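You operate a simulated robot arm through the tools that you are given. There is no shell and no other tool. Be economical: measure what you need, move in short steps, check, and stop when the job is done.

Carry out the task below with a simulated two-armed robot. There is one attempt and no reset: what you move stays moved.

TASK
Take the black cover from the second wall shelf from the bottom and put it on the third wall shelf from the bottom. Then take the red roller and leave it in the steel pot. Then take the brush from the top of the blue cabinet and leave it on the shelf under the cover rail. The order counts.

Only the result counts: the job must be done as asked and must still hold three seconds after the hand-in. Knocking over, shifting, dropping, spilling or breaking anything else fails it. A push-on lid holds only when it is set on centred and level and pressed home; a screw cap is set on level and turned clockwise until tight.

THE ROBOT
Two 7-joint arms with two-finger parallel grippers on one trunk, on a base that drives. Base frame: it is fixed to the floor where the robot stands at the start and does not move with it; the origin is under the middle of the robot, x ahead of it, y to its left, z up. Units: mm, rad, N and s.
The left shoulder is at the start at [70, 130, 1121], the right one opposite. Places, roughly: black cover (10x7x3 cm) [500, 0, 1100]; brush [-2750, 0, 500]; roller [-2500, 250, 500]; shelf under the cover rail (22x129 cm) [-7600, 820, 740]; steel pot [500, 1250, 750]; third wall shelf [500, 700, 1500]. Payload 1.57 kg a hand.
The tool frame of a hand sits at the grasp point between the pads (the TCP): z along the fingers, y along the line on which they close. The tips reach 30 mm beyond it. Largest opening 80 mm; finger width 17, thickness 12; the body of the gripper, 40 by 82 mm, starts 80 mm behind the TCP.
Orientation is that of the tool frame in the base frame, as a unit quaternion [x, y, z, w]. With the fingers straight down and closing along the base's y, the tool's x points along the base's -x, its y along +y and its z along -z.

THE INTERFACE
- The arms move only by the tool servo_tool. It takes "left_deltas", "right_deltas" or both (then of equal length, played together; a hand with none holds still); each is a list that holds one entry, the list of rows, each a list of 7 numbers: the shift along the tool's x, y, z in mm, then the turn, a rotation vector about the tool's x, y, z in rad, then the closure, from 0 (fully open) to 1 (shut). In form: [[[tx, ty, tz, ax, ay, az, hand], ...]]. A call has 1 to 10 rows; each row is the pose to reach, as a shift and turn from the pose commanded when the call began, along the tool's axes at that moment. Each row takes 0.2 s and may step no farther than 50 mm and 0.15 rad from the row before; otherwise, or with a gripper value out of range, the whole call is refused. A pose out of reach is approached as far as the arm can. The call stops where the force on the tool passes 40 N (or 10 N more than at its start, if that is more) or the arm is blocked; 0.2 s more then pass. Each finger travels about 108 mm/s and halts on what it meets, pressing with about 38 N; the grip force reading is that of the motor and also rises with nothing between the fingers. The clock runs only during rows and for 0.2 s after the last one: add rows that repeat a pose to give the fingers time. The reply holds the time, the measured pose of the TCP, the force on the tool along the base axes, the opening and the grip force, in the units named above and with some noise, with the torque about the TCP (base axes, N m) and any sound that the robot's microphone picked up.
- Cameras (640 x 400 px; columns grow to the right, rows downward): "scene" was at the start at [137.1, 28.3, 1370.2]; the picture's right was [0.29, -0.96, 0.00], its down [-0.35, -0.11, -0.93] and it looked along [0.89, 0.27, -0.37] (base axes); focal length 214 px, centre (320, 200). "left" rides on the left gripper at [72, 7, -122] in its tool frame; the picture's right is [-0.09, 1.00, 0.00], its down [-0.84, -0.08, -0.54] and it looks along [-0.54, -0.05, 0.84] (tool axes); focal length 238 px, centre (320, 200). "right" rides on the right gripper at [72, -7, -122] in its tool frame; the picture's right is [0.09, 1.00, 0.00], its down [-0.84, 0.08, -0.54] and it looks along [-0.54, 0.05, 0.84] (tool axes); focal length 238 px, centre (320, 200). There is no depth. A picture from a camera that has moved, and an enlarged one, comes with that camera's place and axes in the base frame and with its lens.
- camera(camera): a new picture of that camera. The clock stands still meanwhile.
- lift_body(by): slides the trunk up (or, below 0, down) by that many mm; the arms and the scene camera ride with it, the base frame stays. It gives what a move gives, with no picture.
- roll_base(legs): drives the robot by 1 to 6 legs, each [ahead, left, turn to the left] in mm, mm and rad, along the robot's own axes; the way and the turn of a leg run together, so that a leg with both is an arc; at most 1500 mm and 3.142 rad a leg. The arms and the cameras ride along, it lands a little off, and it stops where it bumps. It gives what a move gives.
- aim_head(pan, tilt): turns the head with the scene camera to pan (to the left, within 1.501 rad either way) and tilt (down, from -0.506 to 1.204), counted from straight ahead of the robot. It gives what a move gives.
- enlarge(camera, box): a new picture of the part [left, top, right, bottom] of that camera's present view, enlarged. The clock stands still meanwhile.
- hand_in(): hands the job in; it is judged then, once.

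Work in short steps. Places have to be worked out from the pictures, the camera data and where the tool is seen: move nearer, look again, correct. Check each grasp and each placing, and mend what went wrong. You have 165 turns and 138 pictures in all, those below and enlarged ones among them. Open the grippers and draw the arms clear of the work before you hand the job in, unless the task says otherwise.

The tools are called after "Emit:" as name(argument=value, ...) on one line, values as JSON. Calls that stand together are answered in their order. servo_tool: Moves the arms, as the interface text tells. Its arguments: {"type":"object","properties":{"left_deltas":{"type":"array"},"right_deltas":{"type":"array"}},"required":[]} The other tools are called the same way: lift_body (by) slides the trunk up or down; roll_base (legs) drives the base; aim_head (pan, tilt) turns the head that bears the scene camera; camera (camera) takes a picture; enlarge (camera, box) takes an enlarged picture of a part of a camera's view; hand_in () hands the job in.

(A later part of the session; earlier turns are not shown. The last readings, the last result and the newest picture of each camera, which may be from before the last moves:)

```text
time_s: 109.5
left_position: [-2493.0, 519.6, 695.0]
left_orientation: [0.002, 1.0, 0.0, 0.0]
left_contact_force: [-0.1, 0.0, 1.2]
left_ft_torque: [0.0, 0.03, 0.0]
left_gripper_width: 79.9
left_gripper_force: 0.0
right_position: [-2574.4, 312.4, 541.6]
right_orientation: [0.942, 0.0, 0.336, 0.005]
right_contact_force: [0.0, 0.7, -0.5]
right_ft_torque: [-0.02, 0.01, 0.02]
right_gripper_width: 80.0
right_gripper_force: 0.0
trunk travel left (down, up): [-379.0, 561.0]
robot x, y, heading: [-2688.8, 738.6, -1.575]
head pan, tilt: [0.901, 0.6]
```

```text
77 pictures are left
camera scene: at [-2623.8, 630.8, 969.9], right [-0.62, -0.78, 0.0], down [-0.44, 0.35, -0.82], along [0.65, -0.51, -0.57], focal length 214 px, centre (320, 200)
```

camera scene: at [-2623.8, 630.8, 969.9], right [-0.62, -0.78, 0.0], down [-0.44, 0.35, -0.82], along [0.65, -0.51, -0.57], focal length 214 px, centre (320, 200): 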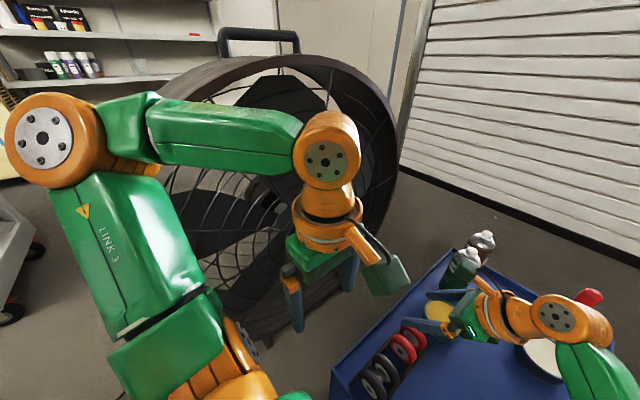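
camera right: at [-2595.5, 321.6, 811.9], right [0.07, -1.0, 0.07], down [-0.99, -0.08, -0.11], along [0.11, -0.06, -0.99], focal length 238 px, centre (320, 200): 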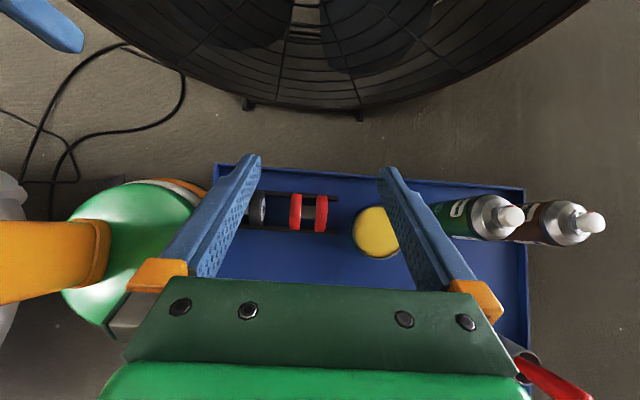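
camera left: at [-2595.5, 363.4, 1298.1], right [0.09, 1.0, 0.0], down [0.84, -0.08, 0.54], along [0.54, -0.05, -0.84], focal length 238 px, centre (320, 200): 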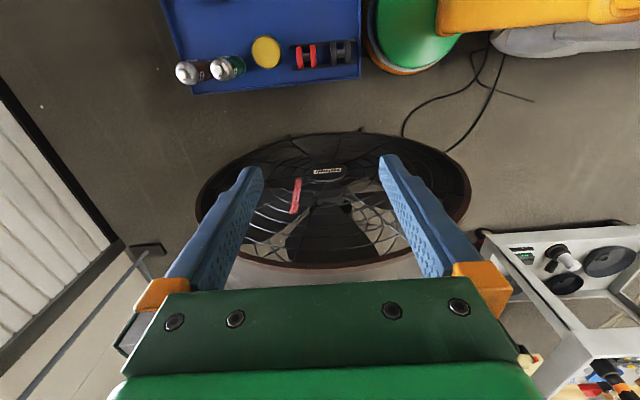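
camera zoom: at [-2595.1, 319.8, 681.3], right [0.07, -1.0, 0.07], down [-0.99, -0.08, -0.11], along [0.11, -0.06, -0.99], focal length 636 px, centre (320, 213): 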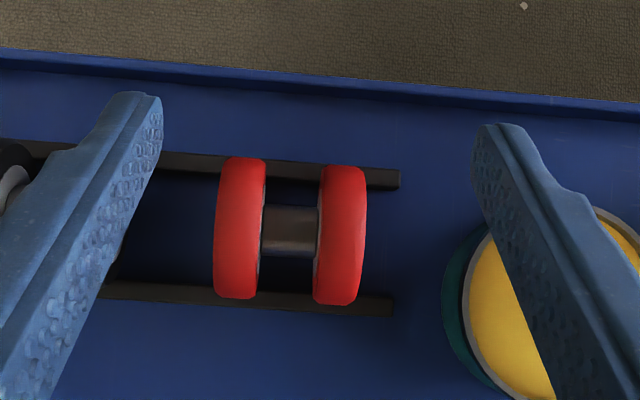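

Roller axis is around z≈390–400, centre y≈316. I shift 4 mm, narrow the opening slightly and descend to z≈440.

Emit:
servo_tool(right_deltas=[[[0, -4, 0, 0, 0, 0, 0.05], [-21, -4, 26, 0, 0, 0, 0.05], [-42, -4, 52, 0, 0, 0, 0.05], [-63, -4, 77.6, 0, 0, 0, 0.05]]])

Emit:
enlarge(camera="right", box=[200, 120, 440, 270])

Emit:
enlarge(camera="scene", box=[330, 270, 530, 395])

```text
time_s: 110.5
left_position: [-2492.8, 518.9, 696.0]
left_orientation: [0.002, 1.0, 0.0, 0.0]
left_contact_force: [0.1, -0.5, -0.2]
left_ft_torque: [0.02, 0.02, 0.0]
left_gripper_width: 80.1
left_gripper_force: 0.1
right_position: [-2571.9, 315.5, 441.8]
right_orientation: [0.942, 0.0, 0.337, 0.004]
right_contact_force: [0.7, -0.2, -0.2]
right_ft_torque: [0.01, -0.02, 0.01]
right_gripper_width: 76.1
right_gripper_force: 0.1
trunk travel left (down, up): [-379.0, 561.0]
robot x, y, heading: [-2691.6, 736.1, -1.574]
head pan, tilt: [0.901, 0.6]
```

```text
2.67 times, centred on (320, 195) of right
camera zoom: at [-2593.8, 323.5, 581.0], right [0.07, -1.0, 0.07], down [-0.99, -0.08, -0.11], along [0.11, -0.06, -0.99], focal length 636 px, centre (320, 213)
```

zoom: 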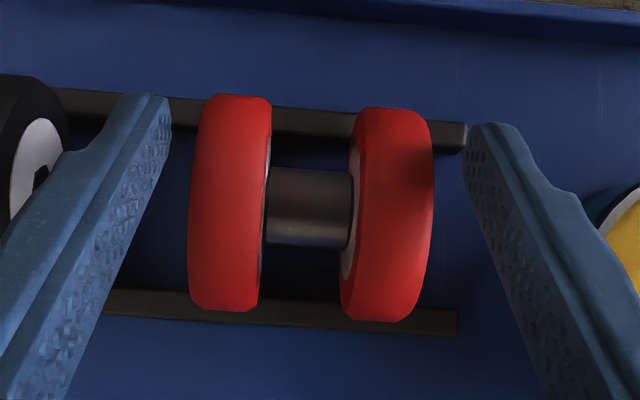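

```text
3.20 times, centred on (430, 332) of scene
camera zoom: at [-2623.7, 630.6, 969.8], right [-0.62, -0.78, 0.0], down [-0.44, 0.35, -0.82], along [0.65, -0.51, -0.57], focal length 686 px, centre (-32, -224)
```

zoom: 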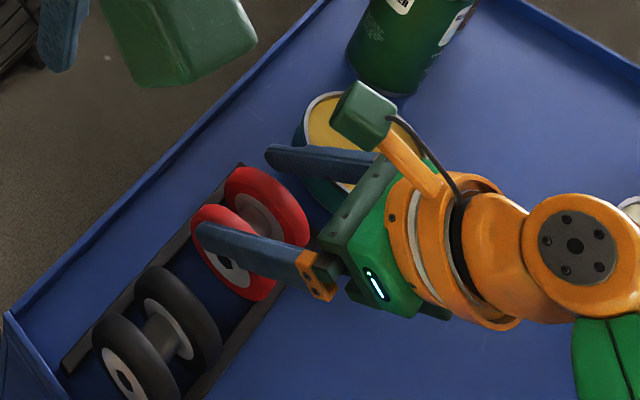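

Aligned: roller axis at z≈393. I descend 45 mm and close.

Emit:
servo_tool(right_deltas=[[[-9.5, 0, 11.6, 0, 0, 0, 0.05], [-19, 0, 23.3, 0, 0, 0, 0.05], [-28.4, 0, 34.9, 0, 0, 0, 0.05], [-28.4, 0, 34.9, 0, 0, 0, 0.05]]])

Emit:
camera(camera="right")

```text
time_s: 111.5
left_position: [-2493.4, 517.9, 696.1]
left_orientation: [0.002, 1.0, 0.0, 0.001]
left_contact_force: [-0.9, -0.6, 0.4]
left_ft_torque: [0.01, 0.0, 0.0]
left_gripper_width: 79.9
left_gripper_force: 0.0
right_position: [-2574.1, 321.1, 398.7]
right_orientation: [0.942, 0.001, 0.336, 0.004]
right_contact_force: [-0.6, 0.6, -0.2]
right_ft_torque: [0.01, -0.03, 0.01]
right_gripper_width: 76.1
right_gripper_force: 0.0
right hand out of reach, approached as far as the arm can: row 3, 4
trunk travel left (down, up): [-379.0, 561.0]
robot x, y, heading: [-2691.4, 733.3, -1.571]
head pan, tilt: [0.901, 0.6]
```

```text
74 pictures are left
camera right: at [-2595.6, 327.3, 537.8], right [0.07, -1.0, 0.07], down [-0.99, -0.08, -0.11], along [0.11, -0.06, -0.99], focal length 238 px, centre (320, 200)
```

right: 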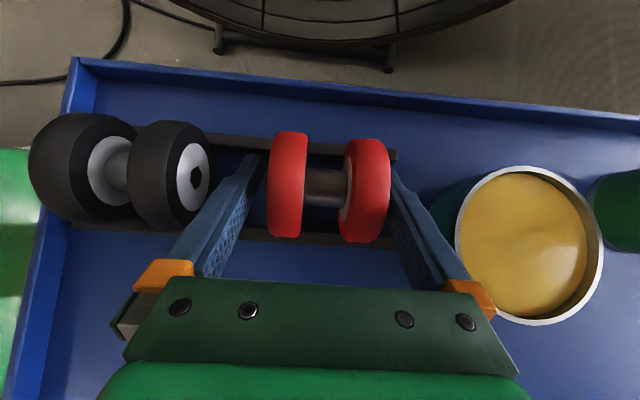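

Straddled, slightly off centre; closing will centre it.

Emit:
servo_tool(right_deltas=[[[0, 0, 0, 0, 0, 0, 0.15], [0, 0, 0, 0, 0, 0, 0.4], [0, 0, 0, 0, 0, 0, 1], [0, 0, 0, 0, 0, 0, 1], [0, 0, 0, 0, 0, 0, 1]]])

Emit:
camera(camera="right")

```text
time_s: 112.7
left_position: [-2493.9, 517.6, 695.0]
left_orientation: [0.001, 1.0, 0.0, 0.0]
left_contact_force: [-0.2, -0.8, -0.1]
left_ft_torque: [-0.01, 0.0, -0.01]
left_gripper_width: 80.0
left_gripper_force: 0.1
right_position: [-2573.8, 320.2, 399.0]
right_orientation: [0.942, 0.0, 0.336, 0.005]
right_contact_force: [0.5, -2.6, 4.8]
right_ft_torque: [0.05, -0.05, -0.01]
right_gripper_width: 61.8
right_gripper_force: 37.8
trunk travel left (down, up): [-379.0, 561.0]
robot x, y, heading: [-2692.6, 736.5, -1.57]
head pan, tilt: [0.901, 0.6]
```

```text
73 pictures are left
camera right: at [-2595.9, 327.1, 538.1], right [0.07, -1.0, 0.07], down [-0.99, -0.08, -0.11], along [0.11, -0.06, -0.99], focal length 238 px, centre (320, 200)
```

right: 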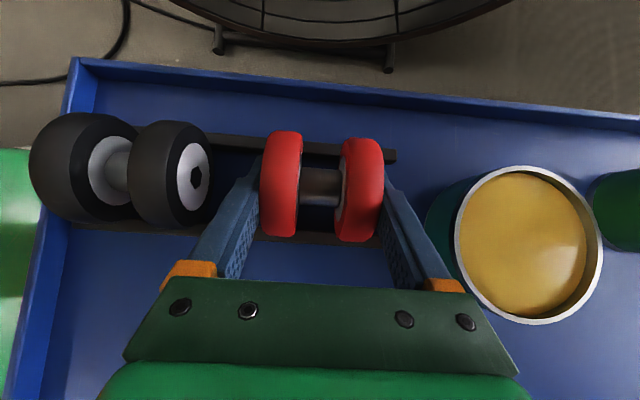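

Gripped at 61.8 mm. I lift straight up with the arm, then with the trunk.

Emit:
servo_tool(right_deltas=[[[12.6, 0, -15.5, 0, 0, 0, 1], [38, 0, -46.5, 0, 0, 0, 1], [63, 0, -77.6, 0, 0, 0, 1], [88, 0, -108.6, 0, 0, 0, 1], [114, 0, -139.7, 0, 0, 0, 1]]])

Emit:
lift_body(by=400)

Emit:
camera(camera="right")

```text
time_s: 113.9
left_position: [-2493.6, 518.1, 695.3]
left_orientation: [0.002, 1.0, -0.001, 0.001]
left_contact_force: [0.0, 0.2, 0.7]
left_ft_torque: [-0.03, 0.01, -0.03]
left_gripper_width: 80.3
left_gripper_force: 0.1
right_position: [-2565.3, 281.4, 582.3]
right_orientation: [0.942, 0.0, 0.336, 0.003]
right_contact_force: [-0.1, 0.2, -1.2]
right_ft_torque: [0.02, 0.01, 0.0]
right_gripper_width: 61.3
right_gripper_force: 38.0
right hand out of reach, approached as far as the arm can: row 1, 2, 3, 4, 5
trunk travel left (down, up): [-379.0, 561.0]
robot x, y, heading: [-2689.8, 735.9, -1.572]
head pan, tilt: [0.901, 0.6]
```

```text
time_s: 117.7
left_position: [-2493.2, 517.8, 1094.9]
left_orientation: [0.001, 1.0, 0.001, 0.0]
left_contact_force: [0.2, -0.4, 0.6]
left_ft_torque: [0.0, 0.02, 0.03]
left_gripper_width: 80.0
left_gripper_force: 0.1
right_position: [-2564.8, 280.2, 980.2]
right_orientation: [0.942, 0.0, 0.336, 0.003]
right_contact_force: [0.5, -0.4, -2.6]
right_ft_torque: [0.01, 0.01, 0.05]
right_gripper_width: 61.8
right_gripper_force: 37.6
trunk travel left (down, up): [-779.0, 161.0]
robot x, y, heading: [-2691.8, 735.5, -1.573]
head pan, tilt: [0.901, 0.6]
```

```text
72 pictures are left
camera right: at [-2587.1, 287.7, 1119.6], right [0.07, -1.0, 0.06], down [-0.99, -0.08, -0.11], along [0.11, -0.06, -0.99], focal length 238 px, centre (320, 200)
```

right: 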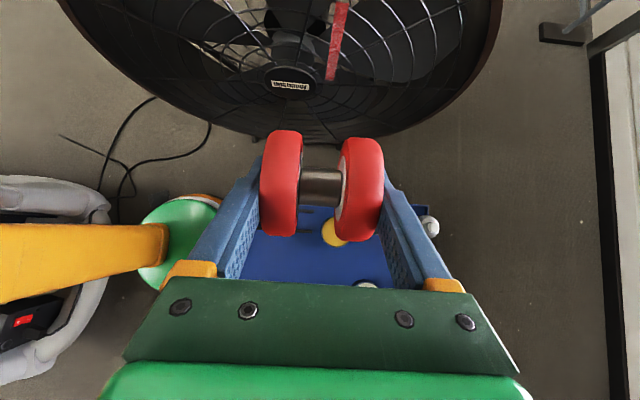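

The red roller is held. I pull the hand in, then drive back round the cabinet and along the lane, still facing the door.

Emit:
servo_tool(right_deltas=[[[0, -40, 0, 0, 0, 0, 1], [0, -80, 0, 0, 0, 0, 1], [0, -120, 0, 0, 0, 0, 1]]])

Emit:
roll_base(legs=[[0, -700, 0], [1290, 0, 0], [0, 1400, 0], [0, 1200, 0]])

Emit:
aim_head(pan=1.4, tilt=0.5)

Emit:
camera(camera="scene")

```text
time_s: 118.5
left_position: [-2492.8, 517.5, 1094.9]
left_orientation: [0.002, 1.0, 0.002, -0.001]
left_contact_force: [0.0, 0.8, -0.9]
left_ft_torque: [0.01, 0.01, 0.02]
left_gripper_width: 80.0
left_gripper_force: 0.0
right_position: [-2565.5, 281.0, 981.5]
right_orientation: [0.942, 0.0, 0.336, 0.003]
right_contact_force: [-0.2, -0.3, -1.7]
right_ft_torque: [0.0, 0.03, 0.01]
right_gripper_width: 61.5
right_gripper_force: 38.3
right hand out of reach, approached as far as the arm can: row 1, 2, 3
trunk travel left (down, up): [-779.0, 161.0]
robot x, y, heading: [-2690.2, 735.2, -1.575]
head pan, tilt: [0.901, 0.6]
```

```text
time_s: 140.6
left_position: [-561.3, -662.7, 1094.7]
left_orientation: [-0.006, 1.0, 0.001, 0.001]
left_contact_force: [-0.7, -0.3, -0.2]
left_ft_torque: [0.0, 0.0, -0.02]
left_gripper_width: 80.0
left_gripper_force: 0.0
right_position: [-630.9, -901.6, 980.6]
right_orientation: [0.942, 0.008, 0.336, 0.001]
right_contact_force: [0.6, 0.1, -1.3]
right_ft_torque: [0.01, -0.05, -0.02]
right_gripper_width: 61.5
right_gripper_force: 37.7
trunk travel left (down, up): [-779.0, 161.0]
robot x, y, heading: [-760.2, -450.5, -1.559]
head pan, tilt: [0.901, 0.6]
```

```text
time_s: 141.5
left_position: [-561.4, -662.9, 1095.3]
left_orientation: [-0.006, 1.0, 0.001, 0.0]
left_contact_force: [-0.7, -0.1, -0.4]
left_ft_torque: [0.03, 0.0, 0.0]
left_gripper_width: 79.9
left_gripper_force: 0.0
right_position: [-629.8, -900.6, 980.7]
right_orientation: [0.942, 0.008, 0.336, 0.0]
right_contact_force: [0.4, 0.3, -1.7]
right_ft_torque: [0.0, 0.03, 0.0]
right_gripper_width: 61.5
right_gripper_force: 37.9
trunk travel left (down, up): [-779.0, 161.0]
robot x, y, heading: [-762.9, -453.2, -1.558]
head pan, tilt: [1.4, 0.499]
```

```text
71 pictures are left
camera scene: at [-673.4, -513.4, 1378.9], right [-0.16, -0.99, 0.0], down [-0.47, 0.08, -0.88], along [0.87, -0.14, -0.48], focal length 214 px, centre (320, 200)
```

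scene: 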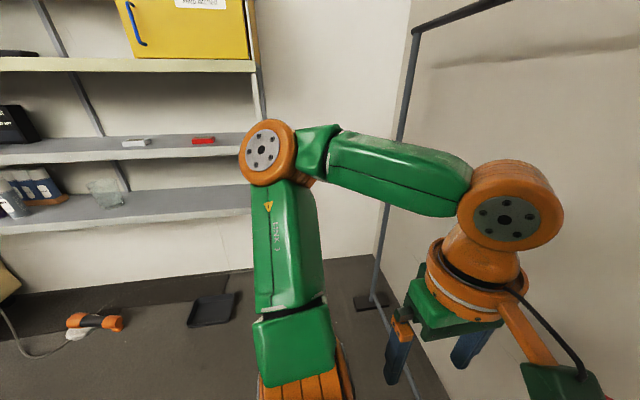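

The arm did not retract — its solver seems stuck at a joint limit. I try a different direction (down and left) in free space.

Emit:
servo_tool(right_deltas=[[[-25, -10, 31, 0, 0, 0, 1], [-50, -30, 62, 0, 0, 0, 1], [-63, -70, 78, 0, 0, 0, 1], [-63, -110, 78, 0, 0, 0, 1], [-63, -150, 78, 0, 0, 0, 1]]])

Emit:
aim_head(pan=0.0, tilt=0.7)

Emit:
camera(camera="scene")

```text
time_s: 142.7
left_position: [-560.2, -663.0, 1095.1]
left_orientation: [-0.006, 1.0, 0.001, 0.0]
left_contact_force: [0.1, 0.6, 0.6]
left_ft_torque: [0.03, 0.05, -0.04]
left_gripper_width: 79.9
left_gripper_force: 0.0
right_position: [-629.7, -880.0, 850.4]
right_orientation: [0.941, 0.008, 0.337, -0.001]
right_contact_force: [0.1, 0.1, -1.3]
right_ft_torque: [-0.01, 0.02, 0.03]
right_gripper_width: 61.5
right_gripper_force: 38.1
right hand out of reach, approached as far as the arm can: row 1, 2, 3, 4, 5
trunk travel left (down, up): [-779.0, 161.0]
robot x, y, heading: [-764.1, -449.2, -1.555]
head pan, tilt: [1.4, 0.499]
```

```text
time_s: 144.2
left_position: [-560.6, -663.4, 1094.6]
left_orientation: [-0.007, 1.0, 0.001, 0.0]
left_contact_force: [-0.2, 1.0, 0.9]
left_ft_torque: [-0.05, -0.01, 0.0]
left_gripper_width: 79.9
left_gripper_force: 0.0
right_position: [-629.9, -878.1, 850.0]
right_orientation: [0.942, 0.008, 0.336, -0.001]
right_contact_force: [-0.6, 0.0, -1.7]
right_ft_torque: [0.04, 0.03, -0.01]
right_gripper_width: 61.4
right_gripper_force: 38.2
trunk travel left (down, up): [-779.0, 161.0]
robot x, y, heading: [-764.8, -449.7, -1.556]
head pan, tilt: [0.0, 0.7]
```

```text
70 pictures are left
camera scene: at [-762.0, -583.9, 1361.2], right [-1.0, -0.01, 0.0], down [-0.01, 0.64, -0.76], along [0.01, -0.76, -0.64], focal length 214 px, centre (320, 200)
```

scene: 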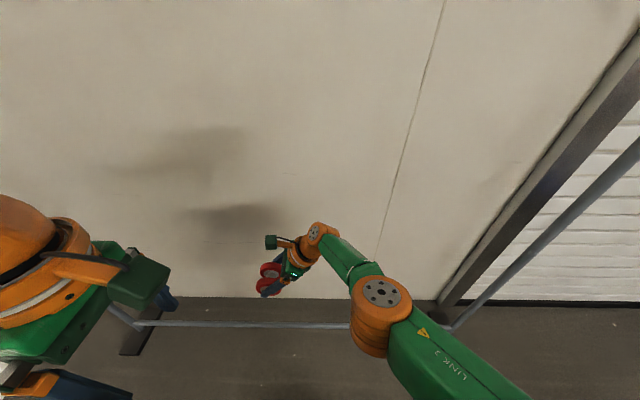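

Partly moved. I command a further retraction to see whether the arm follows.

Emit:
servo_tool(right_deltas=[[[0, -45, 0, 0, 0, 0, 1], [0, -90, 0, 0, 0, 0, 1], [0, -135, 0, 0, 0, 0, 1], [0, -180, 0, 0, 0, 0, 1]]])

```text
time_s: 145.2
left_position: [-561.4, -662.9, 1095.4]
left_orientation: [-0.006, 1.0, 0.0, 0.0]
left_contact_force: [0.0, -1.0, -0.4]
left_ft_torque: [0.01, -0.03, -0.01]
left_gripper_width: 79.9
left_gripper_force: 0.0
right_position: [-630.2, -835.0, 763.9]
right_orientation: [0.942, 0.008, 0.336, 0.0]
right_contact_force: [-0.1, -0.1, -1.0]
right_ft_torque: [-0.02, -0.03, 0.02]
right_gripper_width: 61.6
right_gripper_force: 37.8
right hand out of reach, approached as far as the arm can: row 1, 2, 3, 4
trunk travel left (down, up): [-779.0, 161.0]
robot x, y, heading: [-763.0, -447.2, -1.559]
head pan, tilt: [0.0, 0.7]
```

The elbow is locked straight (wrist on its reach sphere). I hold the inward command for several rows to see if it creeps loose.

Emit:
servo_tool(right_deltas=[[[0, 0, 0, 0, 0, 0, 1], [0, 0, 0, 0, 0, 0, 1], [0, 0, 0, 0, 0, 0, 1], [0, 0, 0, 0, 0, 0, 1], [0, 0, 0, 0, 0, 0, 1], [0, 0, 0, 0, 0, 0, 1], [0, 0, 0, 0, 0, 0, 1], [0, 0, 0, 0, 0, 0, 1]]])

Emit:
camera(camera="scene")

```text
time_s: 147.0
left_position: [-560.6, -662.3, 1095.5]
left_orientation: [-0.006, 1.0, 0.0, 0.0]
left_contact_force: [0.9, -0.5, -0.4]
left_ft_torque: [-0.02, 0.02, 0.01]
left_gripper_width: 80.1
left_gripper_force: 0.0
right_position: [-629.7, -836.1, 765.4]
right_orientation: [0.942, 0.008, 0.337, 0.0]
right_contact_force: [0.3, 1.0, -1.0]
right_ft_torque: [0.03, 0.02, -0.03]
right_gripper_width: 61.8
right_gripper_force: 37.3
trunk travel left (down, up): [-779.0, 161.0]
robot x, y, heading: [-766.3, -451.6, -1.556]
head pan, tilt: [0.0, 0.7]
```

```text
69 pictures are left
camera scene: at [-762.1, -583.9, 1361.2], right [-1.0, -0.01, 0.0], down [-0.01, 0.64, -0.76], along [0.01, -0.76, -0.64], focal length 214 px, centre (320, 200)
```

scene: 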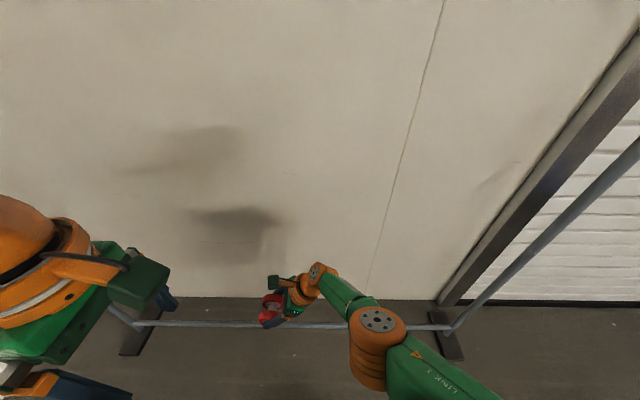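

I try moving sideways to the robot's right (toward the shoulder line) to unlock.

Emit:
servo_tool(right_deltas=[[[-27, 0, -22, 0, 0, 0, 1], [-54, 0, -44, 0, 0, 0, 1], [-81, 0, -66, 0, 0, 0, 1], [-108, 0, -88, 0, 0, 0, 1]]])

```text
time_s: 148.0
left_position: [-561.8, -663.8, 1095.0]
left_orientation: [-0.006, 1.0, 0.001, 0.0]
left_contact_force: [0.0, -0.5, 0.9]
left_ft_torque: [-0.02, 0.01, -0.03]
left_gripper_width: 79.9
left_gripper_force: 0.0
right_position: [-758.5, -865.4, 742.0]
right_orientation: [0.942, 0.008, 0.336, -0.001]
right_contact_force: [0.3, 0.0, -1.7]
right_ft_torque: [0.0, 0.01, -0.01]
right_gripper_width: 61.7
right_gripper_force: 38.3
right hand out of reach, approached as far as the arm can: row 1, 2, 3, 4
trunk travel left (down, up): [-779.0, 161.0]
robot x, y, heading: [-762.4, -450.7, -1.556]
head pan, tilt: [0.0, 0.7]
```

Moving right only straightened it more. The elbow hooks inward, so I move left and back, which should bend it.

Emit:
servo_tool(right_deltas=[[[34, -10, 28, 0, 0, 0, 1], [68, -25, 56, 0, 0, 0, 1], [100, -50, 82, 0, 0, 0, 1], [130, -75, 106, 0, 0, 0, 1], [160, -100, 131, 0, 0, 0, 1], [190, -125, 156, 0, 0, 0, 1]]])

Emit:
camera(camera="scene")

```text
time_s: 149.4
left_position: [-559.4, -662.4, 1096.0]
left_orientation: [-0.007, 1.0, 0.001, 0.0]
left_contact_force: [0.1, 0.4, 0.6]
left_ft_torque: [-0.01, 0.01, 0.01]
left_gripper_width: 80.2
left_gripper_force: 0.1
right_position: [-560.5, -769.1, 745.5]
right_orientation: [0.943, -0.001, 0.331, 0.014]
right_contact_force: [0.3, 0.0, -1.4]
right_ft_torque: [-0.05, -0.01, -0.03]
right_gripper_width: 61.4
right_gripper_force: 37.7
right hand out of reach, approached as far as the arm can: row 3, 5, 6
trunk travel left (down, up): [-779.0, 161.0]
robot x, y, heading: [-762.8, -451.2, -1.557]
head pan, tilt: [0.0, 0.7]
```

```text
68 pictures are left
camera scene: at [-761.3, -583.0, 1361.2], right [-1.0, -0.01, 0.0], down [-0.01, 0.64, -0.77], along [0.01, -0.77, -0.64], focal length 214 px, centre (320, 200)
```

scene: 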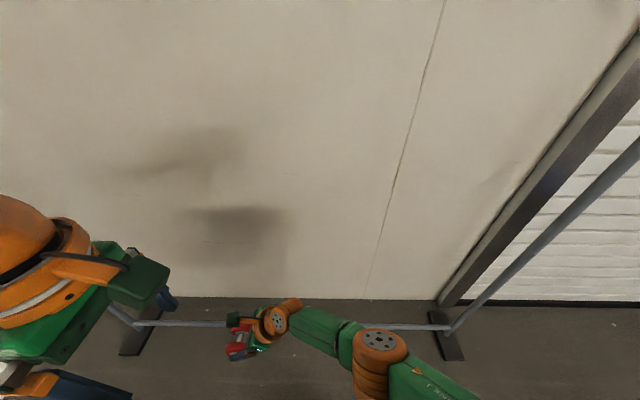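

The elbow is bent now. I try rising 150 mm here.

Emit:
servo_tool(right_deltas=[[[20, 0, -26, 0, 0, 0, 1], [40, 0, -52, 0, 0, 0, 1], [60, 0, -78, 0, 0, 0, 1], [80, 0, -104, 0, 0, 0, 1], [100, 0, -130, 0, 0, 0, 1]]])

Emit:
camera(camera="scene")

```text
time_s: 150.6
left_position: [-560.8, -661.2, 1095.0]
left_orientation: [-0.007, 1.0, 0.0, 0.0]
left_contact_force: [-0.9, 0.3, 0.9]
left_ft_torque: [-0.02, -0.02, 0.02]
left_gripper_width: 79.9
left_gripper_force: 0.1
right_position: [-559.7, -750.4, 912.3]
right_orientation: [0.942, 0.007, 0.336, 0.0]
right_contact_force: [0.8, 0.1, -2.4]
right_ft_torque: [0.01, -0.02, -0.02]
right_gripper_width: 61.8
right_gripper_force: 37.9
trunk travel left (down, up): [-779.0, 161.0]
robot x, y, heading: [-763.5, -448.9, -1.558]
head pan, tilt: [0.0, 0.7]
```

```text
67 pictures are left
camera scene: at [-762.0, -583.4, 1361.2], right [-1.0, -0.01, 0.0], down [-0.01, 0.64, -0.76], along [0.01, -0.76, -0.64], focal length 214 px, centre (320, 200)
```

scene: 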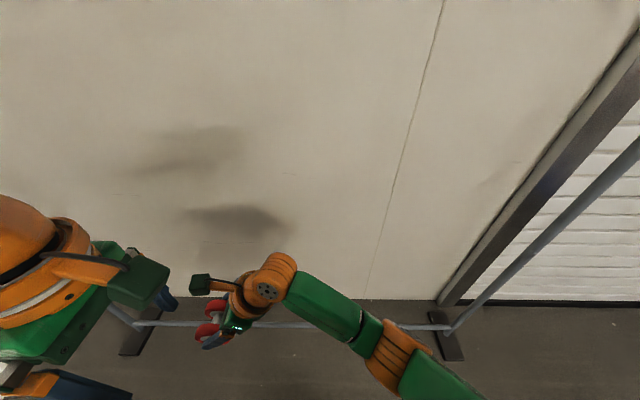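

Unlocked. I turn to face the shelves and slide left toward the pot.

Emit:
roll_base(legs=[[0, 0, 1.56], [430, 0, 0], [0, 1450, 0]])

Emit:
aim_head(pan=0.3, tilt=0.6)

Emit:
camera(camera="scene")

```text
time_s: 163.8
left_position: [-120.0, 1182.2, 1095.1]
left_orientation: [-0.706, 0.708, 0.0, 0.0]
left_contact_force: [-0.3, -1.0, 0.3]
left_ft_torque: [0.0, 0.01, -0.04]
left_gripper_width: 80.2
left_gripper_force: 0.0
right_position: [-32.9, 1182.6, 912.4]
right_orientation: [0.665, 0.667, 0.24, -0.236]
right_contact_force: [0.6, -0.2, -1.8]
right_ft_torque: [0.03, 0.01, 0.01]
right_gripper_width: 61.9
right_gripper_force: 37.6
trunk travel left (down, up): [-779.0, 161.0]
robot x, y, heading: [-333.5, 981.8, -0.005]
head pan, tilt: [0.0, 0.7]
```

```text
time_s: 164.6
left_position: [-120.1, 1183.1, 1095.7]
left_orientation: [-0.706, 0.708, 0.0, 0.0]
left_contact_force: [0.4, 0.2, 0.1]
left_ft_torque: [0.01, 0.0, 0.02]
left_gripper_width: 80.1
left_gripper_force: 0.1
right_position: [-32.8, 1181.8, 911.5]
right_orientation: [0.664, 0.667, 0.239, -0.237]
right_contact_force: [0.2, 0.6, -2.0]
right_ft_torque: [-0.03, -0.01, -0.01]
right_gripper_width: 61.6
right_gripper_force: 38.6
trunk travel left (down, up): [-779.0, 161.0]
robot x, y, heading: [-337.9, 983.2, -0.002]
head pan, tilt: [0.3, 0.6]
```

```text
66 pictures are left
camera scene: at [-204.0, 1012.5, 1369.8], right [0.29, -0.96, 0.0], down [-0.54, -0.17, -0.82], along [0.79, 0.24, -0.57], focal length 214 px, centre (320, 200)
```

scene: 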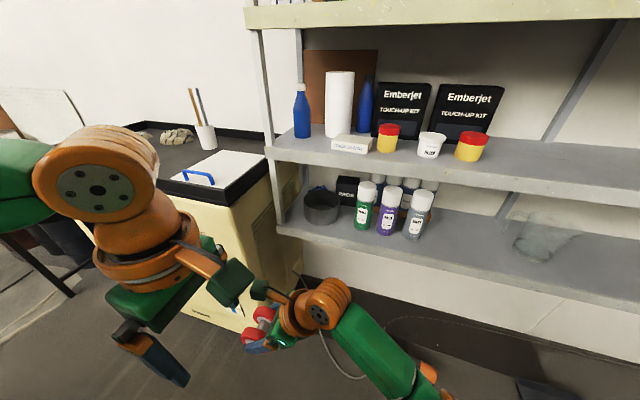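

The pot is at the left end of the bottom shelf. I zoom in on it.

Emit:
enlarge(camera="scene", box=[250, 130, 450, 255])

```text
3.20 times, centred on (350, 192) of scene
camera zoom: at [-204.0, 1012.5, 1369.8], right [0.29, -0.96, 0.0], down [-0.54, -0.17, -0.82], along [0.79, 0.24, -0.57], focal length 686 px, centre (224, 224)
```

zoom: 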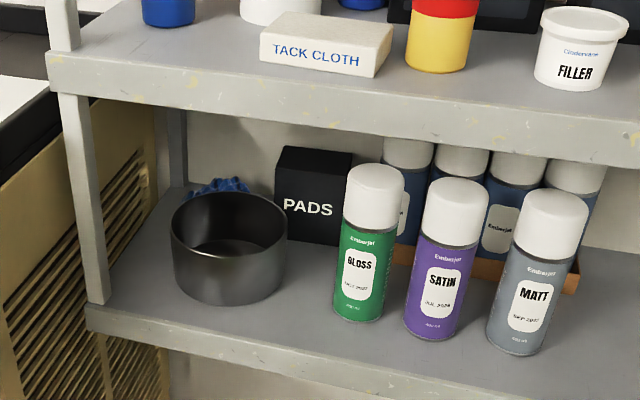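

Pot: centre ≈(520,1225), rim z≈850, shelf 778, shelf above ≈1065, a spray can right beside at (505,1039). I need the fingers pointing forward-left and flatter; I try a −43° yaw in free space with the hand further forward.

Emit:
servo_tool(right_deltas=[[[-20, 32, -17, 0, 0, 0, 1], [-41, 64, -34, 0, 0, 0, 1], [-61, 95, -50, 0, 0, 0, 1], [-61, 95, -50, -0.095, 0, 0.116, 1], [-61, 95, -50, -0.19, 0, 0.232, 1], [-61, 95, -50, -0.285, 0, 0.348, 1], [-61, 95, -50, -0.38, 0, 0.463, 1], [-61, 95, -50, -0.475, 0, 0.579, 1]]])

Emit:
camera(camera="scene")

```text
time_s: 166.5
left_position: [-120.1, 1182.6, 1095.5]
left_orientation: [-0.707, 0.708, -0.001, 0.0]
left_contact_force: [-0.6, 0.7, 0.2]
left_ft_torque: [0.01, 0.01, -0.01]
left_gripper_width: 80.0
left_gripper_force: 0.1
right_position: [114.2, 1062.5, 941.4]
right_orientation: [0.852, 0.375, 0.362, -0.055]
right_contact_force: [-0.7, 0.7, -1.1]
right_ft_torque: [-0.03, -0.04, 0.02]
right_gripper_width: 61.6
right_gripper_force: 37.6
trunk travel left (down, up): [-779.0, 161.0]
robot x, y, heading: [-337.1, 983.6, -0.003]
head pan, tilt: [0.3, 0.6]
stopped in row 8 (right hand): the arm was blocked; the commanded pose is now the measured one
```

```text
64 pictures are left
camera scene: at [-204.1, 1012.9, 1369.8], right [0.3, -0.96, 0.0], down [-0.54, -0.17, -0.82], along [0.79, 0.24, -0.57], focal length 214 px, centre (320, 200)
```

scene: 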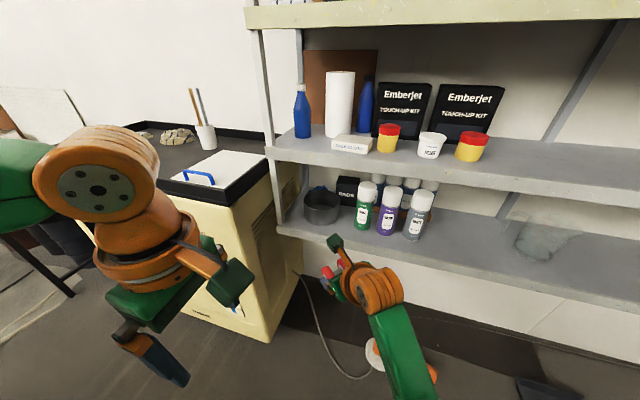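

It reached a forward-left heading (~32° left of ahead). I now flatten the hand by 0.4 rad about its closing axis.

Emit:
servo_tool(right_deltas=[[[0, 0, 0, 0, 0.1, 0, 1], [0, 0, 0, 0, 0.2, 0, 1], [0, 0, 0, 0, 0.3, 0, 1], [0, 0, 0, 0, 0.4, 0, 1]]])

Emit:
camera(camera="right")

```text
time_s: 167.2
left_position: [-120.0, 1184.2, 1095.6]
left_orientation: [-0.706, 0.708, 0.0, 0.0]
left_contact_force: [-0.2, 0.1, -0.1]
left_ft_torque: [-0.03, 0.01, 0.01]
left_gripper_width: 80.0
left_gripper_force: 0.1
right_position: [151.4, 1045.0, 1003.8]
right_orientation: [0.768, 0.374, 0.519, -0.037]
right_contact_force: [0.2, -0.1, -1.5]
right_ft_torque: [0.0, 0.03, -0.01]
right_gripper_width: 61.6
right_gripper_force: 38.0
trunk travel left (down, up): [-779.0, 161.0]
robot x, y, heading: [-338.7, 983.1, -0.0]
head pan, tilt: [0.3, 0.6]
stopped in row 3 (right hand): the arm was blocked; the commanded pose is now the measured one
```

```text
63 pictures are left
camera right: at [66.4, 1032.4, 1115.6], right [0.63, -0.66, 0.41], down [-0.52, -0.75, -0.42], along [0.58, 0.05, -0.81], focal length 238 px, centre (320, 200)
```

right: 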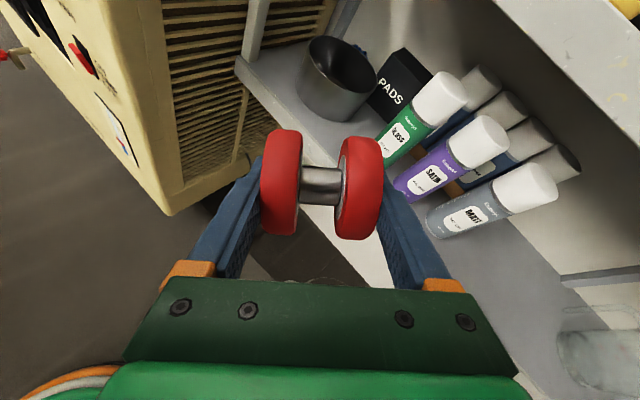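

Orientation is good for entering under shelf 2 (fingers 27° below horizontal, heading 30° left). I lower the trunk 95 mm and drive most of the way.

Emit:
lift_body(by=-95)

Emit:
roll_base(legs=[[0, 180, 0], [200, 0, 0]])

Emit:
camera(camera="scene")

Emit:
camera(camera="right")

```text
time_s: 168.4
left_position: [-120.0, 1182.5, 1000.4]
left_orientation: [-0.706, 0.708, 0.0, -0.001]
left_contact_force: [-1.0, 0.5, 0.0]
left_ft_torque: [-0.02, 0.01, 0.0]
left_gripper_width: 79.8
left_gripper_force: 0.1
right_position: [150.3, 1044.5, 906.6]
right_orientation: [0.768, 0.376, 0.517, -0.038]
right_contact_force: [-0.2, 0.6, -0.7]
right_ft_torque: [0.0, -0.02, 0.0]
right_gripper_width: 61.5
right_gripper_force: 38.1
trunk travel left (down, up): [-684.0, 256.0]
robot x, y, heading: [-336.6, 987.5, -0.0]
head pan, tilt: [0.3, 0.6]
```

```text
time_s: 171.2
left_position: [81.9, 1365.0, 1000.2]
left_orientation: [-0.706, 0.708, -0.001, 0.001]
left_contact_force: [0.1, -0.1, 0.1]
left_ft_torque: [0.01, -0.03, -0.02]
left_gripper_width: 80.1
left_gripper_force: 0.1
right_position: [352.9, 1226.0, 907.0]
right_orientation: [0.768, 0.375, 0.517, -0.038]
right_contact_force: [0.1, -0.3, -1.8]
right_ft_torque: [0.0, 0.01, -0.01]
right_gripper_width: 61.6
right_gripper_force: 38.1
trunk travel left (down, up): [-684.0, 256.0]
robot x, y, heading: [-132.6, 1166.3, 0.0]
head pan, tilt: [0.3, 0.6]
```

```text
62 pictures are left
camera scene: at [-2.8, 1193.7, 1274.9], right [0.3, -0.96, 0.0], down [-0.54, -0.17, -0.83], along [0.79, 0.24, -0.56], focal length 214 px, centre (320, 200)
```

scene: 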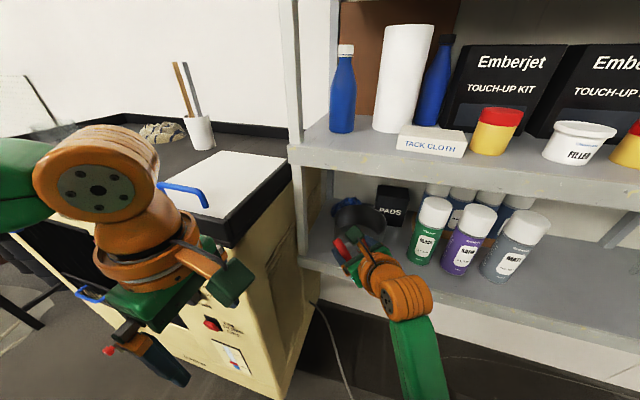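

```text
61 pictures are left
camera right: at [267.2, 1214.5, 1019.8], right [0.63, -0.66, 0.41], down [-0.52, -0.75, -0.41], along [0.58, 0.05, -0.82], focal length 238 px, centre (320, 200)
```

right: 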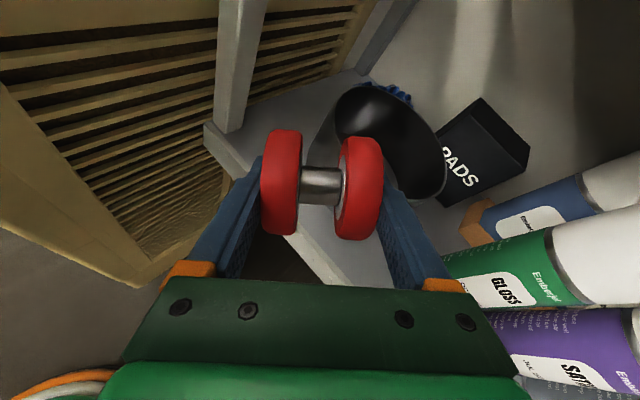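

The right camera confirms the pot centre ≈(522,1227). I drive 165 mm ahead to put the roller over it.

Emit:
roll_base(legs=[[165, 0, 0]])

Emit:
camera(camera="right")

Emit:
enlarge(camera="scene", box=[270, 130, 510, 280])

```text
time_s: 172.6
left_position: [245.5, 1364.4, 999.7]
left_orientation: [-0.706, 0.708, -0.002, 0.001]
left_contact_force: [0.1, 0.1, 0.3]
left_ft_torque: [0.01, 0.01, 0.0]
left_gripper_width: 80.1
left_gripper_force: 0.1
right_position: [518.3, 1225.4, 909.0]
right_orientation: [0.767, 0.374, 0.52, -0.035]
right_contact_force: [3.4, 3.8, 17.7]
right_ft_torque: [0.57, -0.1, -0.08]
right_gripper_width: 61.6
right_gripper_force: 37.9
trunk travel left (down, up): [-684.0, 256.0]
robot x, y, heading: [32.8, 1168.8, -0.003]
head pan, tilt: [0.3, 0.6]
```

```text
60 pictures are left
camera right: at [432.1, 1214.3, 1021.4], right [0.62, -0.66, 0.41], down [-0.52, -0.75, -0.42], along [0.58, 0.05, -0.81], focal length 238 px, centre (320, 200)
```

right: 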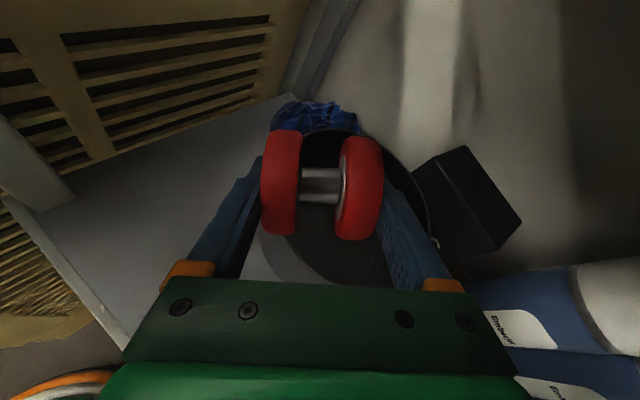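

```text
2.67 times, centred on (390, 205) of scene
camera zoom: at [161.2, 1194.5, 1275.4], right [0.29, -0.96, 0.0], down [-0.54, -0.17, -0.83], along [0.79, 0.24, -0.56], focal length 572 px, centre (133, 187)
```

zoom: 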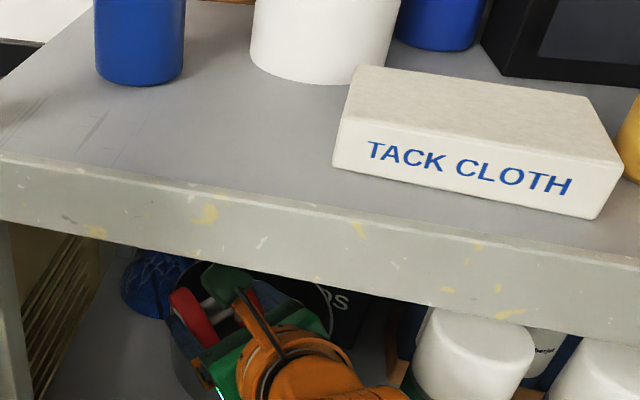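

There is an 18 N upward contact under the left wheel — probably the pot rim. I raise 20 mm and look again.

Emit:
lift_body(by=20)

Emit:
camera(camera="right")

Emit:
aim_head(pan=0.2, tilt=0.9)

Emit:
camera(camera="scene")

Emit:
camera(camera="left")

```text
time_s: 173.3
left_position: [249.4, 1363.9, 1019.8]
left_orientation: [-0.706, 0.708, 0.0, 0.0]
left_contact_force: [0.1, 0.0, -0.5]
left_ft_torque: [-0.01, -0.01, 0.03]
left_gripper_width: 80.1
left_gripper_force: 0.0
right_position: [519.5, 1224.4, 927.9]
right_orientation: [0.768, 0.374, 0.519, -0.035]
right_contact_force: [-0.1, 0.3, -1.2]
right_ft_torque: [-0.05, 0.01, 0.01]
right_gripper_width: 61.8
right_gripper_force: 38.0
trunk travel left (down, up): [-704.0, 236.0]
robot x, y, heading: [31.5, 1167.0, 0.006]
head pan, tilt: [0.3, 0.6]
```

```text
58 pictures are left
camera right: at [435.3, 1213.2, 1039.8], right [0.63, -0.66, 0.41], down [-0.52, -0.75, -0.41], along [0.58, 0.05, -0.81], focal length 238 px, centre (320, 200)
```

right: 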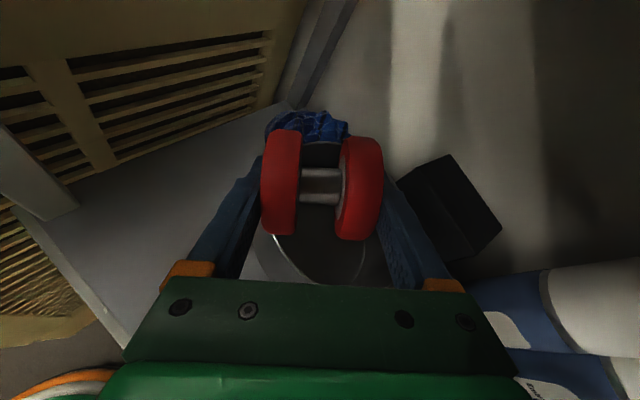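

```text
time_s: 174.1
left_position: [248.9, 1364.6, 1020.4]
left_orientation: [-0.707, 0.708, 0.0, 0.0]
left_contact_force: [-0.4, -0.2, -0.1]
left_ft_torque: [0.03, 0.04, 0.03]
left_gripper_width: 79.9
left_gripper_force: 0.1
right_position: [522.1, 1223.2, 928.1]
right_orientation: [0.768, 0.375, 0.519, -0.036]
right_contact_force: [0.3, -0.2, -0.7]
right_ft_torque: [-0.04, 0.03, -0.02]
right_gripper_width: 61.4
right_gripper_force: 37.9
trunk travel left (down, up): [-704.0, 236.0]
robot x, y, heading: [33.9, 1163.8, 0.002]
head pan, tilt: [0.201, 0.901]
```

```text
57 pictures are left
camera scene: at [155.1, 1182.5, 1270.1], right [0.2, -0.98, 0.0], down [-0.77, -0.16, -0.62], along [0.61, 0.12, -0.78], focal length 214 px, centre (320, 200)
```

scene: 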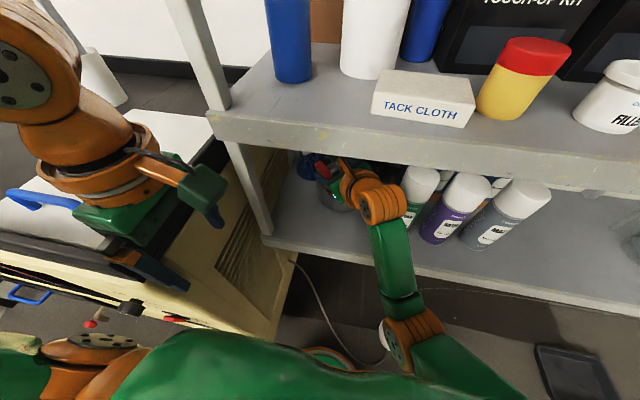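

```text
56 pictures are left
camera left: at [243.0, 1292.3, 1141.6], right [-1.0, 0.09, 0.0], down [0.08, 0.84, 0.54], along [0.05, 0.54, -0.84], focal length 238 px, centre (320, 200)
```

left: 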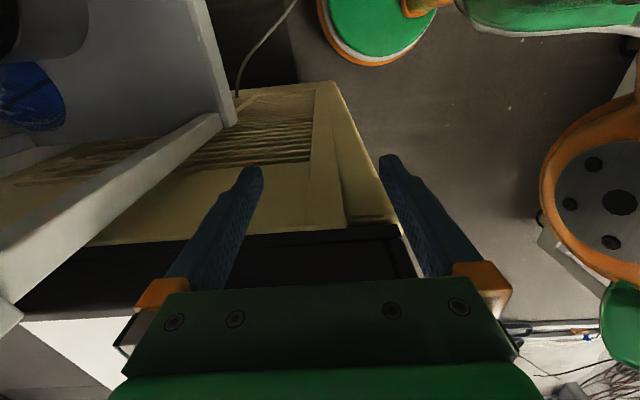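

I zoom the head view to see where the pot stands now.

Emit:
enlarge(camera="scene", box=[270, 140, 430, 240])

```text
4.00 times, centred on (350, 190) of scene
camera zoom: at [155.1, 1182.5, 1270.1], right [0.2, -0.98, 0.0], down [-0.77, -0.16, -0.62], along [0.61, 0.12, -0.78], focal length 858 px, centre (200, 240)
```

zoom: 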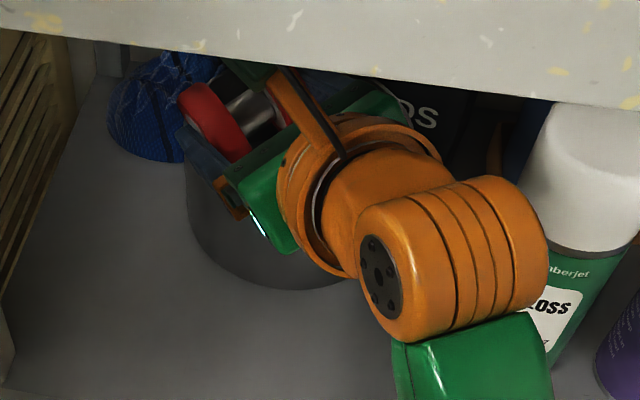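

The pot was nudged about 50 mm back by the wheel (rim higher than I judged). I move the roller 45 mm forward and 20 right with the arm to be over its centre; later I'll pull the pot back from inside.

Emit:
servo_tool(right_deltas=[[[-1, 14, 8.6, 0, 0, 0, 1], [-2, 28, 17, 0, 0, 0, 1], [-2.6, 42, 25.7, 0, 0, 0, 1]]])

Emit:
camera(camera="right")

```text
time_s: 174.9
left_position: [249.0, 1364.9, 1020.6]
left_orientation: [-0.706, 0.708, 0.001, 0.0]
left_contact_force: [0.1, -0.1, -0.4]
left_ft_torque: [-0.01, 0.0, -0.03]
left_gripper_width: 80.1
left_gripper_force: 0.1
right_position: [570.6, 1185.4, 919.5]
right_orientation: [0.774, 0.373, 0.512, -0.011]
right_contact_force: [-0.4, 0.7, -1.2]
right_ft_torque: [-0.01, -0.01, 0.0]
right_gripper_width: 61.7
right_gripper_force: 37.8
trunk travel left (down, up): [-704.0, 236.0]
robot x, y, heading: [32.3, 1164.6, -0.004]
head pan, tilt: [0.201, 0.901]
```

```text
54 pictures are left
camera right: at [486.3, 1181.1, 1031.2], right [0.61, -0.66, 0.44], down [-0.54, -0.75, -0.38], along [0.58, 0.0, -0.81], focal length 238 px, centre (320, 200)
```

right: 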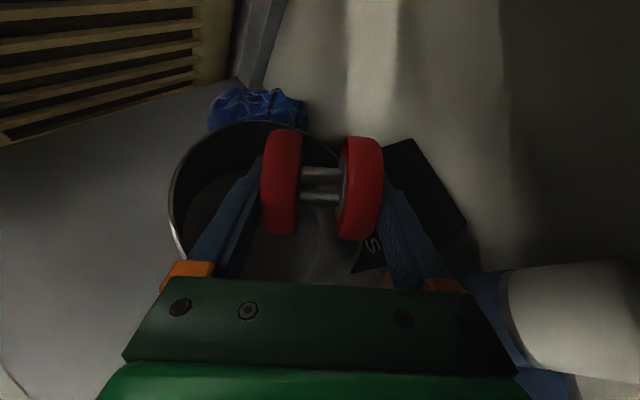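

The pot centre is now ≈(562,1212). I shift the roller 26 mm left to centre it.

Emit:
servo_tool(right_deltas=[[[8, -11, 1.3, 0, 0, 0, 1], [15.5, -22.4, 2.7, 0, 0, 0, 1]]])

Emit:
camera(camera="right")

```text
time_s: 175.5
left_position: [248.2, 1365.7, 1019.6]
left_orientation: [-0.706, 0.708, 0.0, -0.001]
left_contact_force: [0.0, 0.0, -0.1]
left_ft_torque: [-0.01, -0.02, -0.03]
left_gripper_width: 80.1
left_gripper_force: 0.0
right_position: [567.1, 1211.1, 930.1]
right_orientation: [0.77, 0.371, 0.519, -0.008]
right_contact_force: [0.2, 0.5, -1.1]
right_ft_torque: [-0.01, -0.03, -0.02]
right_gripper_width: 61.7
right_gripper_force: 37.9
trunk travel left (down, up): [-704.0, 236.0]
robot x, y, heading: [33.0, 1165.5, 0.0]
head pan, tilt: [0.201, 0.901]
```

```text
53 pictures are left
camera right: at [480.1, 1206.0, 1041.7], right [0.59, -0.67, 0.45], down [-0.54, -0.74, -0.4], along [0.6, -0.01, -0.8], focal length 238 px, centre (320, 200)
```

right: 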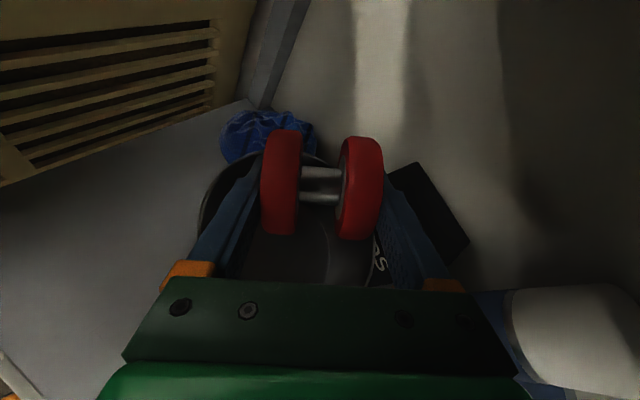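

Centred. I lower the trunk 45 mm so the roller goes into the pot.

Emit:
lift_body(by=-45)

Emit:
camera(camera="right")

```text
time_s: 176.4
left_position: [249.0, 1364.2, 974.0]
left_orientation: [-0.707, 0.708, 0.0, 0.0]
left_contact_force: [0.4, -0.4, 1.0]
left_ft_torque: [0.02, 0.03, 0.01]
left_gripper_width: 79.9
left_gripper_force: 0.1
right_position: [566.0, 1207.8, 879.7]
right_orientation: [0.772, 0.374, 0.514, -0.006]
right_contact_force: [0.1, 0.3, -1.1]
right_ft_torque: [0.01, 0.0, 0.0]
right_gripper_width: 61.7
right_gripper_force: 38.2
trunk travel left (down, up): [-659.0, 281.0]
robot x, y, heading: [30.5, 1167.7, -0.003]
head pan, tilt: [0.201, 0.901]
```

```text
52 pictures are left
camera right: at [479.8, 1205.0, 991.5], right [0.6, -0.66, 0.45], down [-0.54, -0.75, -0.38], along [0.59, -0.01, -0.81], focal length 238 px, centre (320, 200)
```

right: 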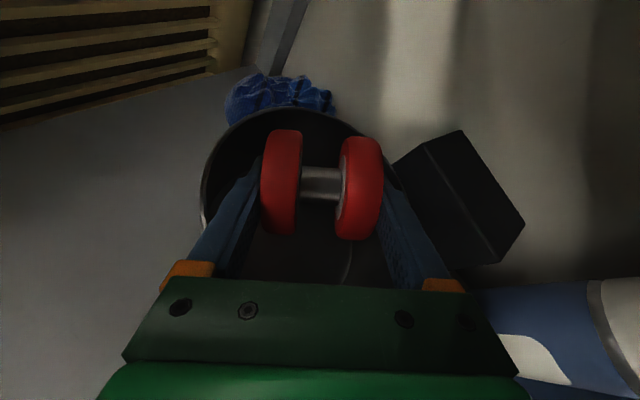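

The roller is inside the pot with no contact. I lower another 20 mm, then back up slowly so the roller pulls the pot back by its inner wall toward its original place (~(516,1227)).

Emit:
lift_body(by=-20)

Emit:
roll_base(legs=[[-50, 10, 0]])

Emit:
camera(camera="right")

Emit:
enlarge(camera="scene", box=[270, 140, 430, 240])

```text
time_s: 177.0
left_position: [245.8, 1363.8, 957.0]
left_orientation: [-0.707, 0.707, -0.001, 0.001]
left_contact_force: [-0.1, -0.3, 0.0]
left_ft_torque: [-0.04, 0.03, 0.0]
left_gripper_width: 79.8
left_gripper_force: 0.1
right_position: [562.4, 1206.3, 861.7]
right_orientation: [0.771, 0.372, 0.517, -0.006]
right_contact_force: [-1.6, -0.2, 15.9]
right_ft_torque: [0.1, 1.27, 0.03]
right_gripper_width: 61.4
right_gripper_force: 37.8
trunk travel left (down, up): [-639.0, 301.0]
robot x, y, heading: [32.0, 1165.1, -0.002]
head pan, tilt: [0.201, 0.901]
```

```text
time_s: 178.0
left_position: [194.2, 1367.6, 957.8]
left_orientation: [0.707, -0.707, -0.002, -0.004]
left_contact_force: [-11.2, -19.3, -5.7]
left_ft_torque: [1.29, -0.77, 0.3]
left_gripper_width: 80.0
left_gripper_force: 0.0
right_position: [512.8, 1210.6, 859.8]
right_orientation: [0.772, 0.372, 0.516, -0.009]
right_contact_force: [1.5, -0.6, 0.2]
right_ft_torque: [0.04, 0.24, -0.01]
right_gripper_width: 61.8
right_gripper_force: 37.8
trunk travel left (down, up): [-639.0, 301.0]
robot x, y, heading: [-16.6, 1176.2, -0.001]
head pan, tilt: [0.201, 0.901]
```

```text
51 pictures are left
camera right: at [426.5, 1207.9, 971.4], right [0.6, -0.67, 0.44], down [-0.54, -0.74, -0.39], along [0.59, -0.01, -0.81], focal length 238 px, centre (320, 200)
```

right: 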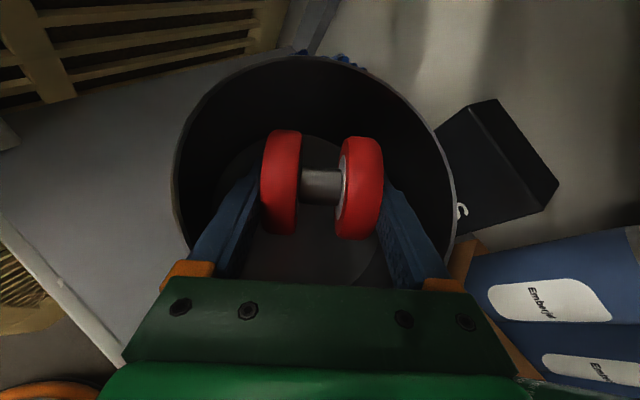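

```text
4.00 times, centred on (350, 190) of scene
camera zoom: at [100.2, 1183.7, 1205.4], right [0.2, -0.98, -0.01], down [-0.77, -0.15, -0.62], along [0.61, 0.13, -0.78], focal length 858 px, centre (200, 240)
```

zoom: 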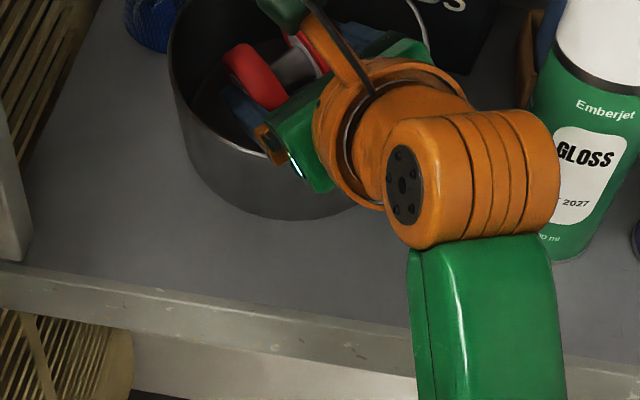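

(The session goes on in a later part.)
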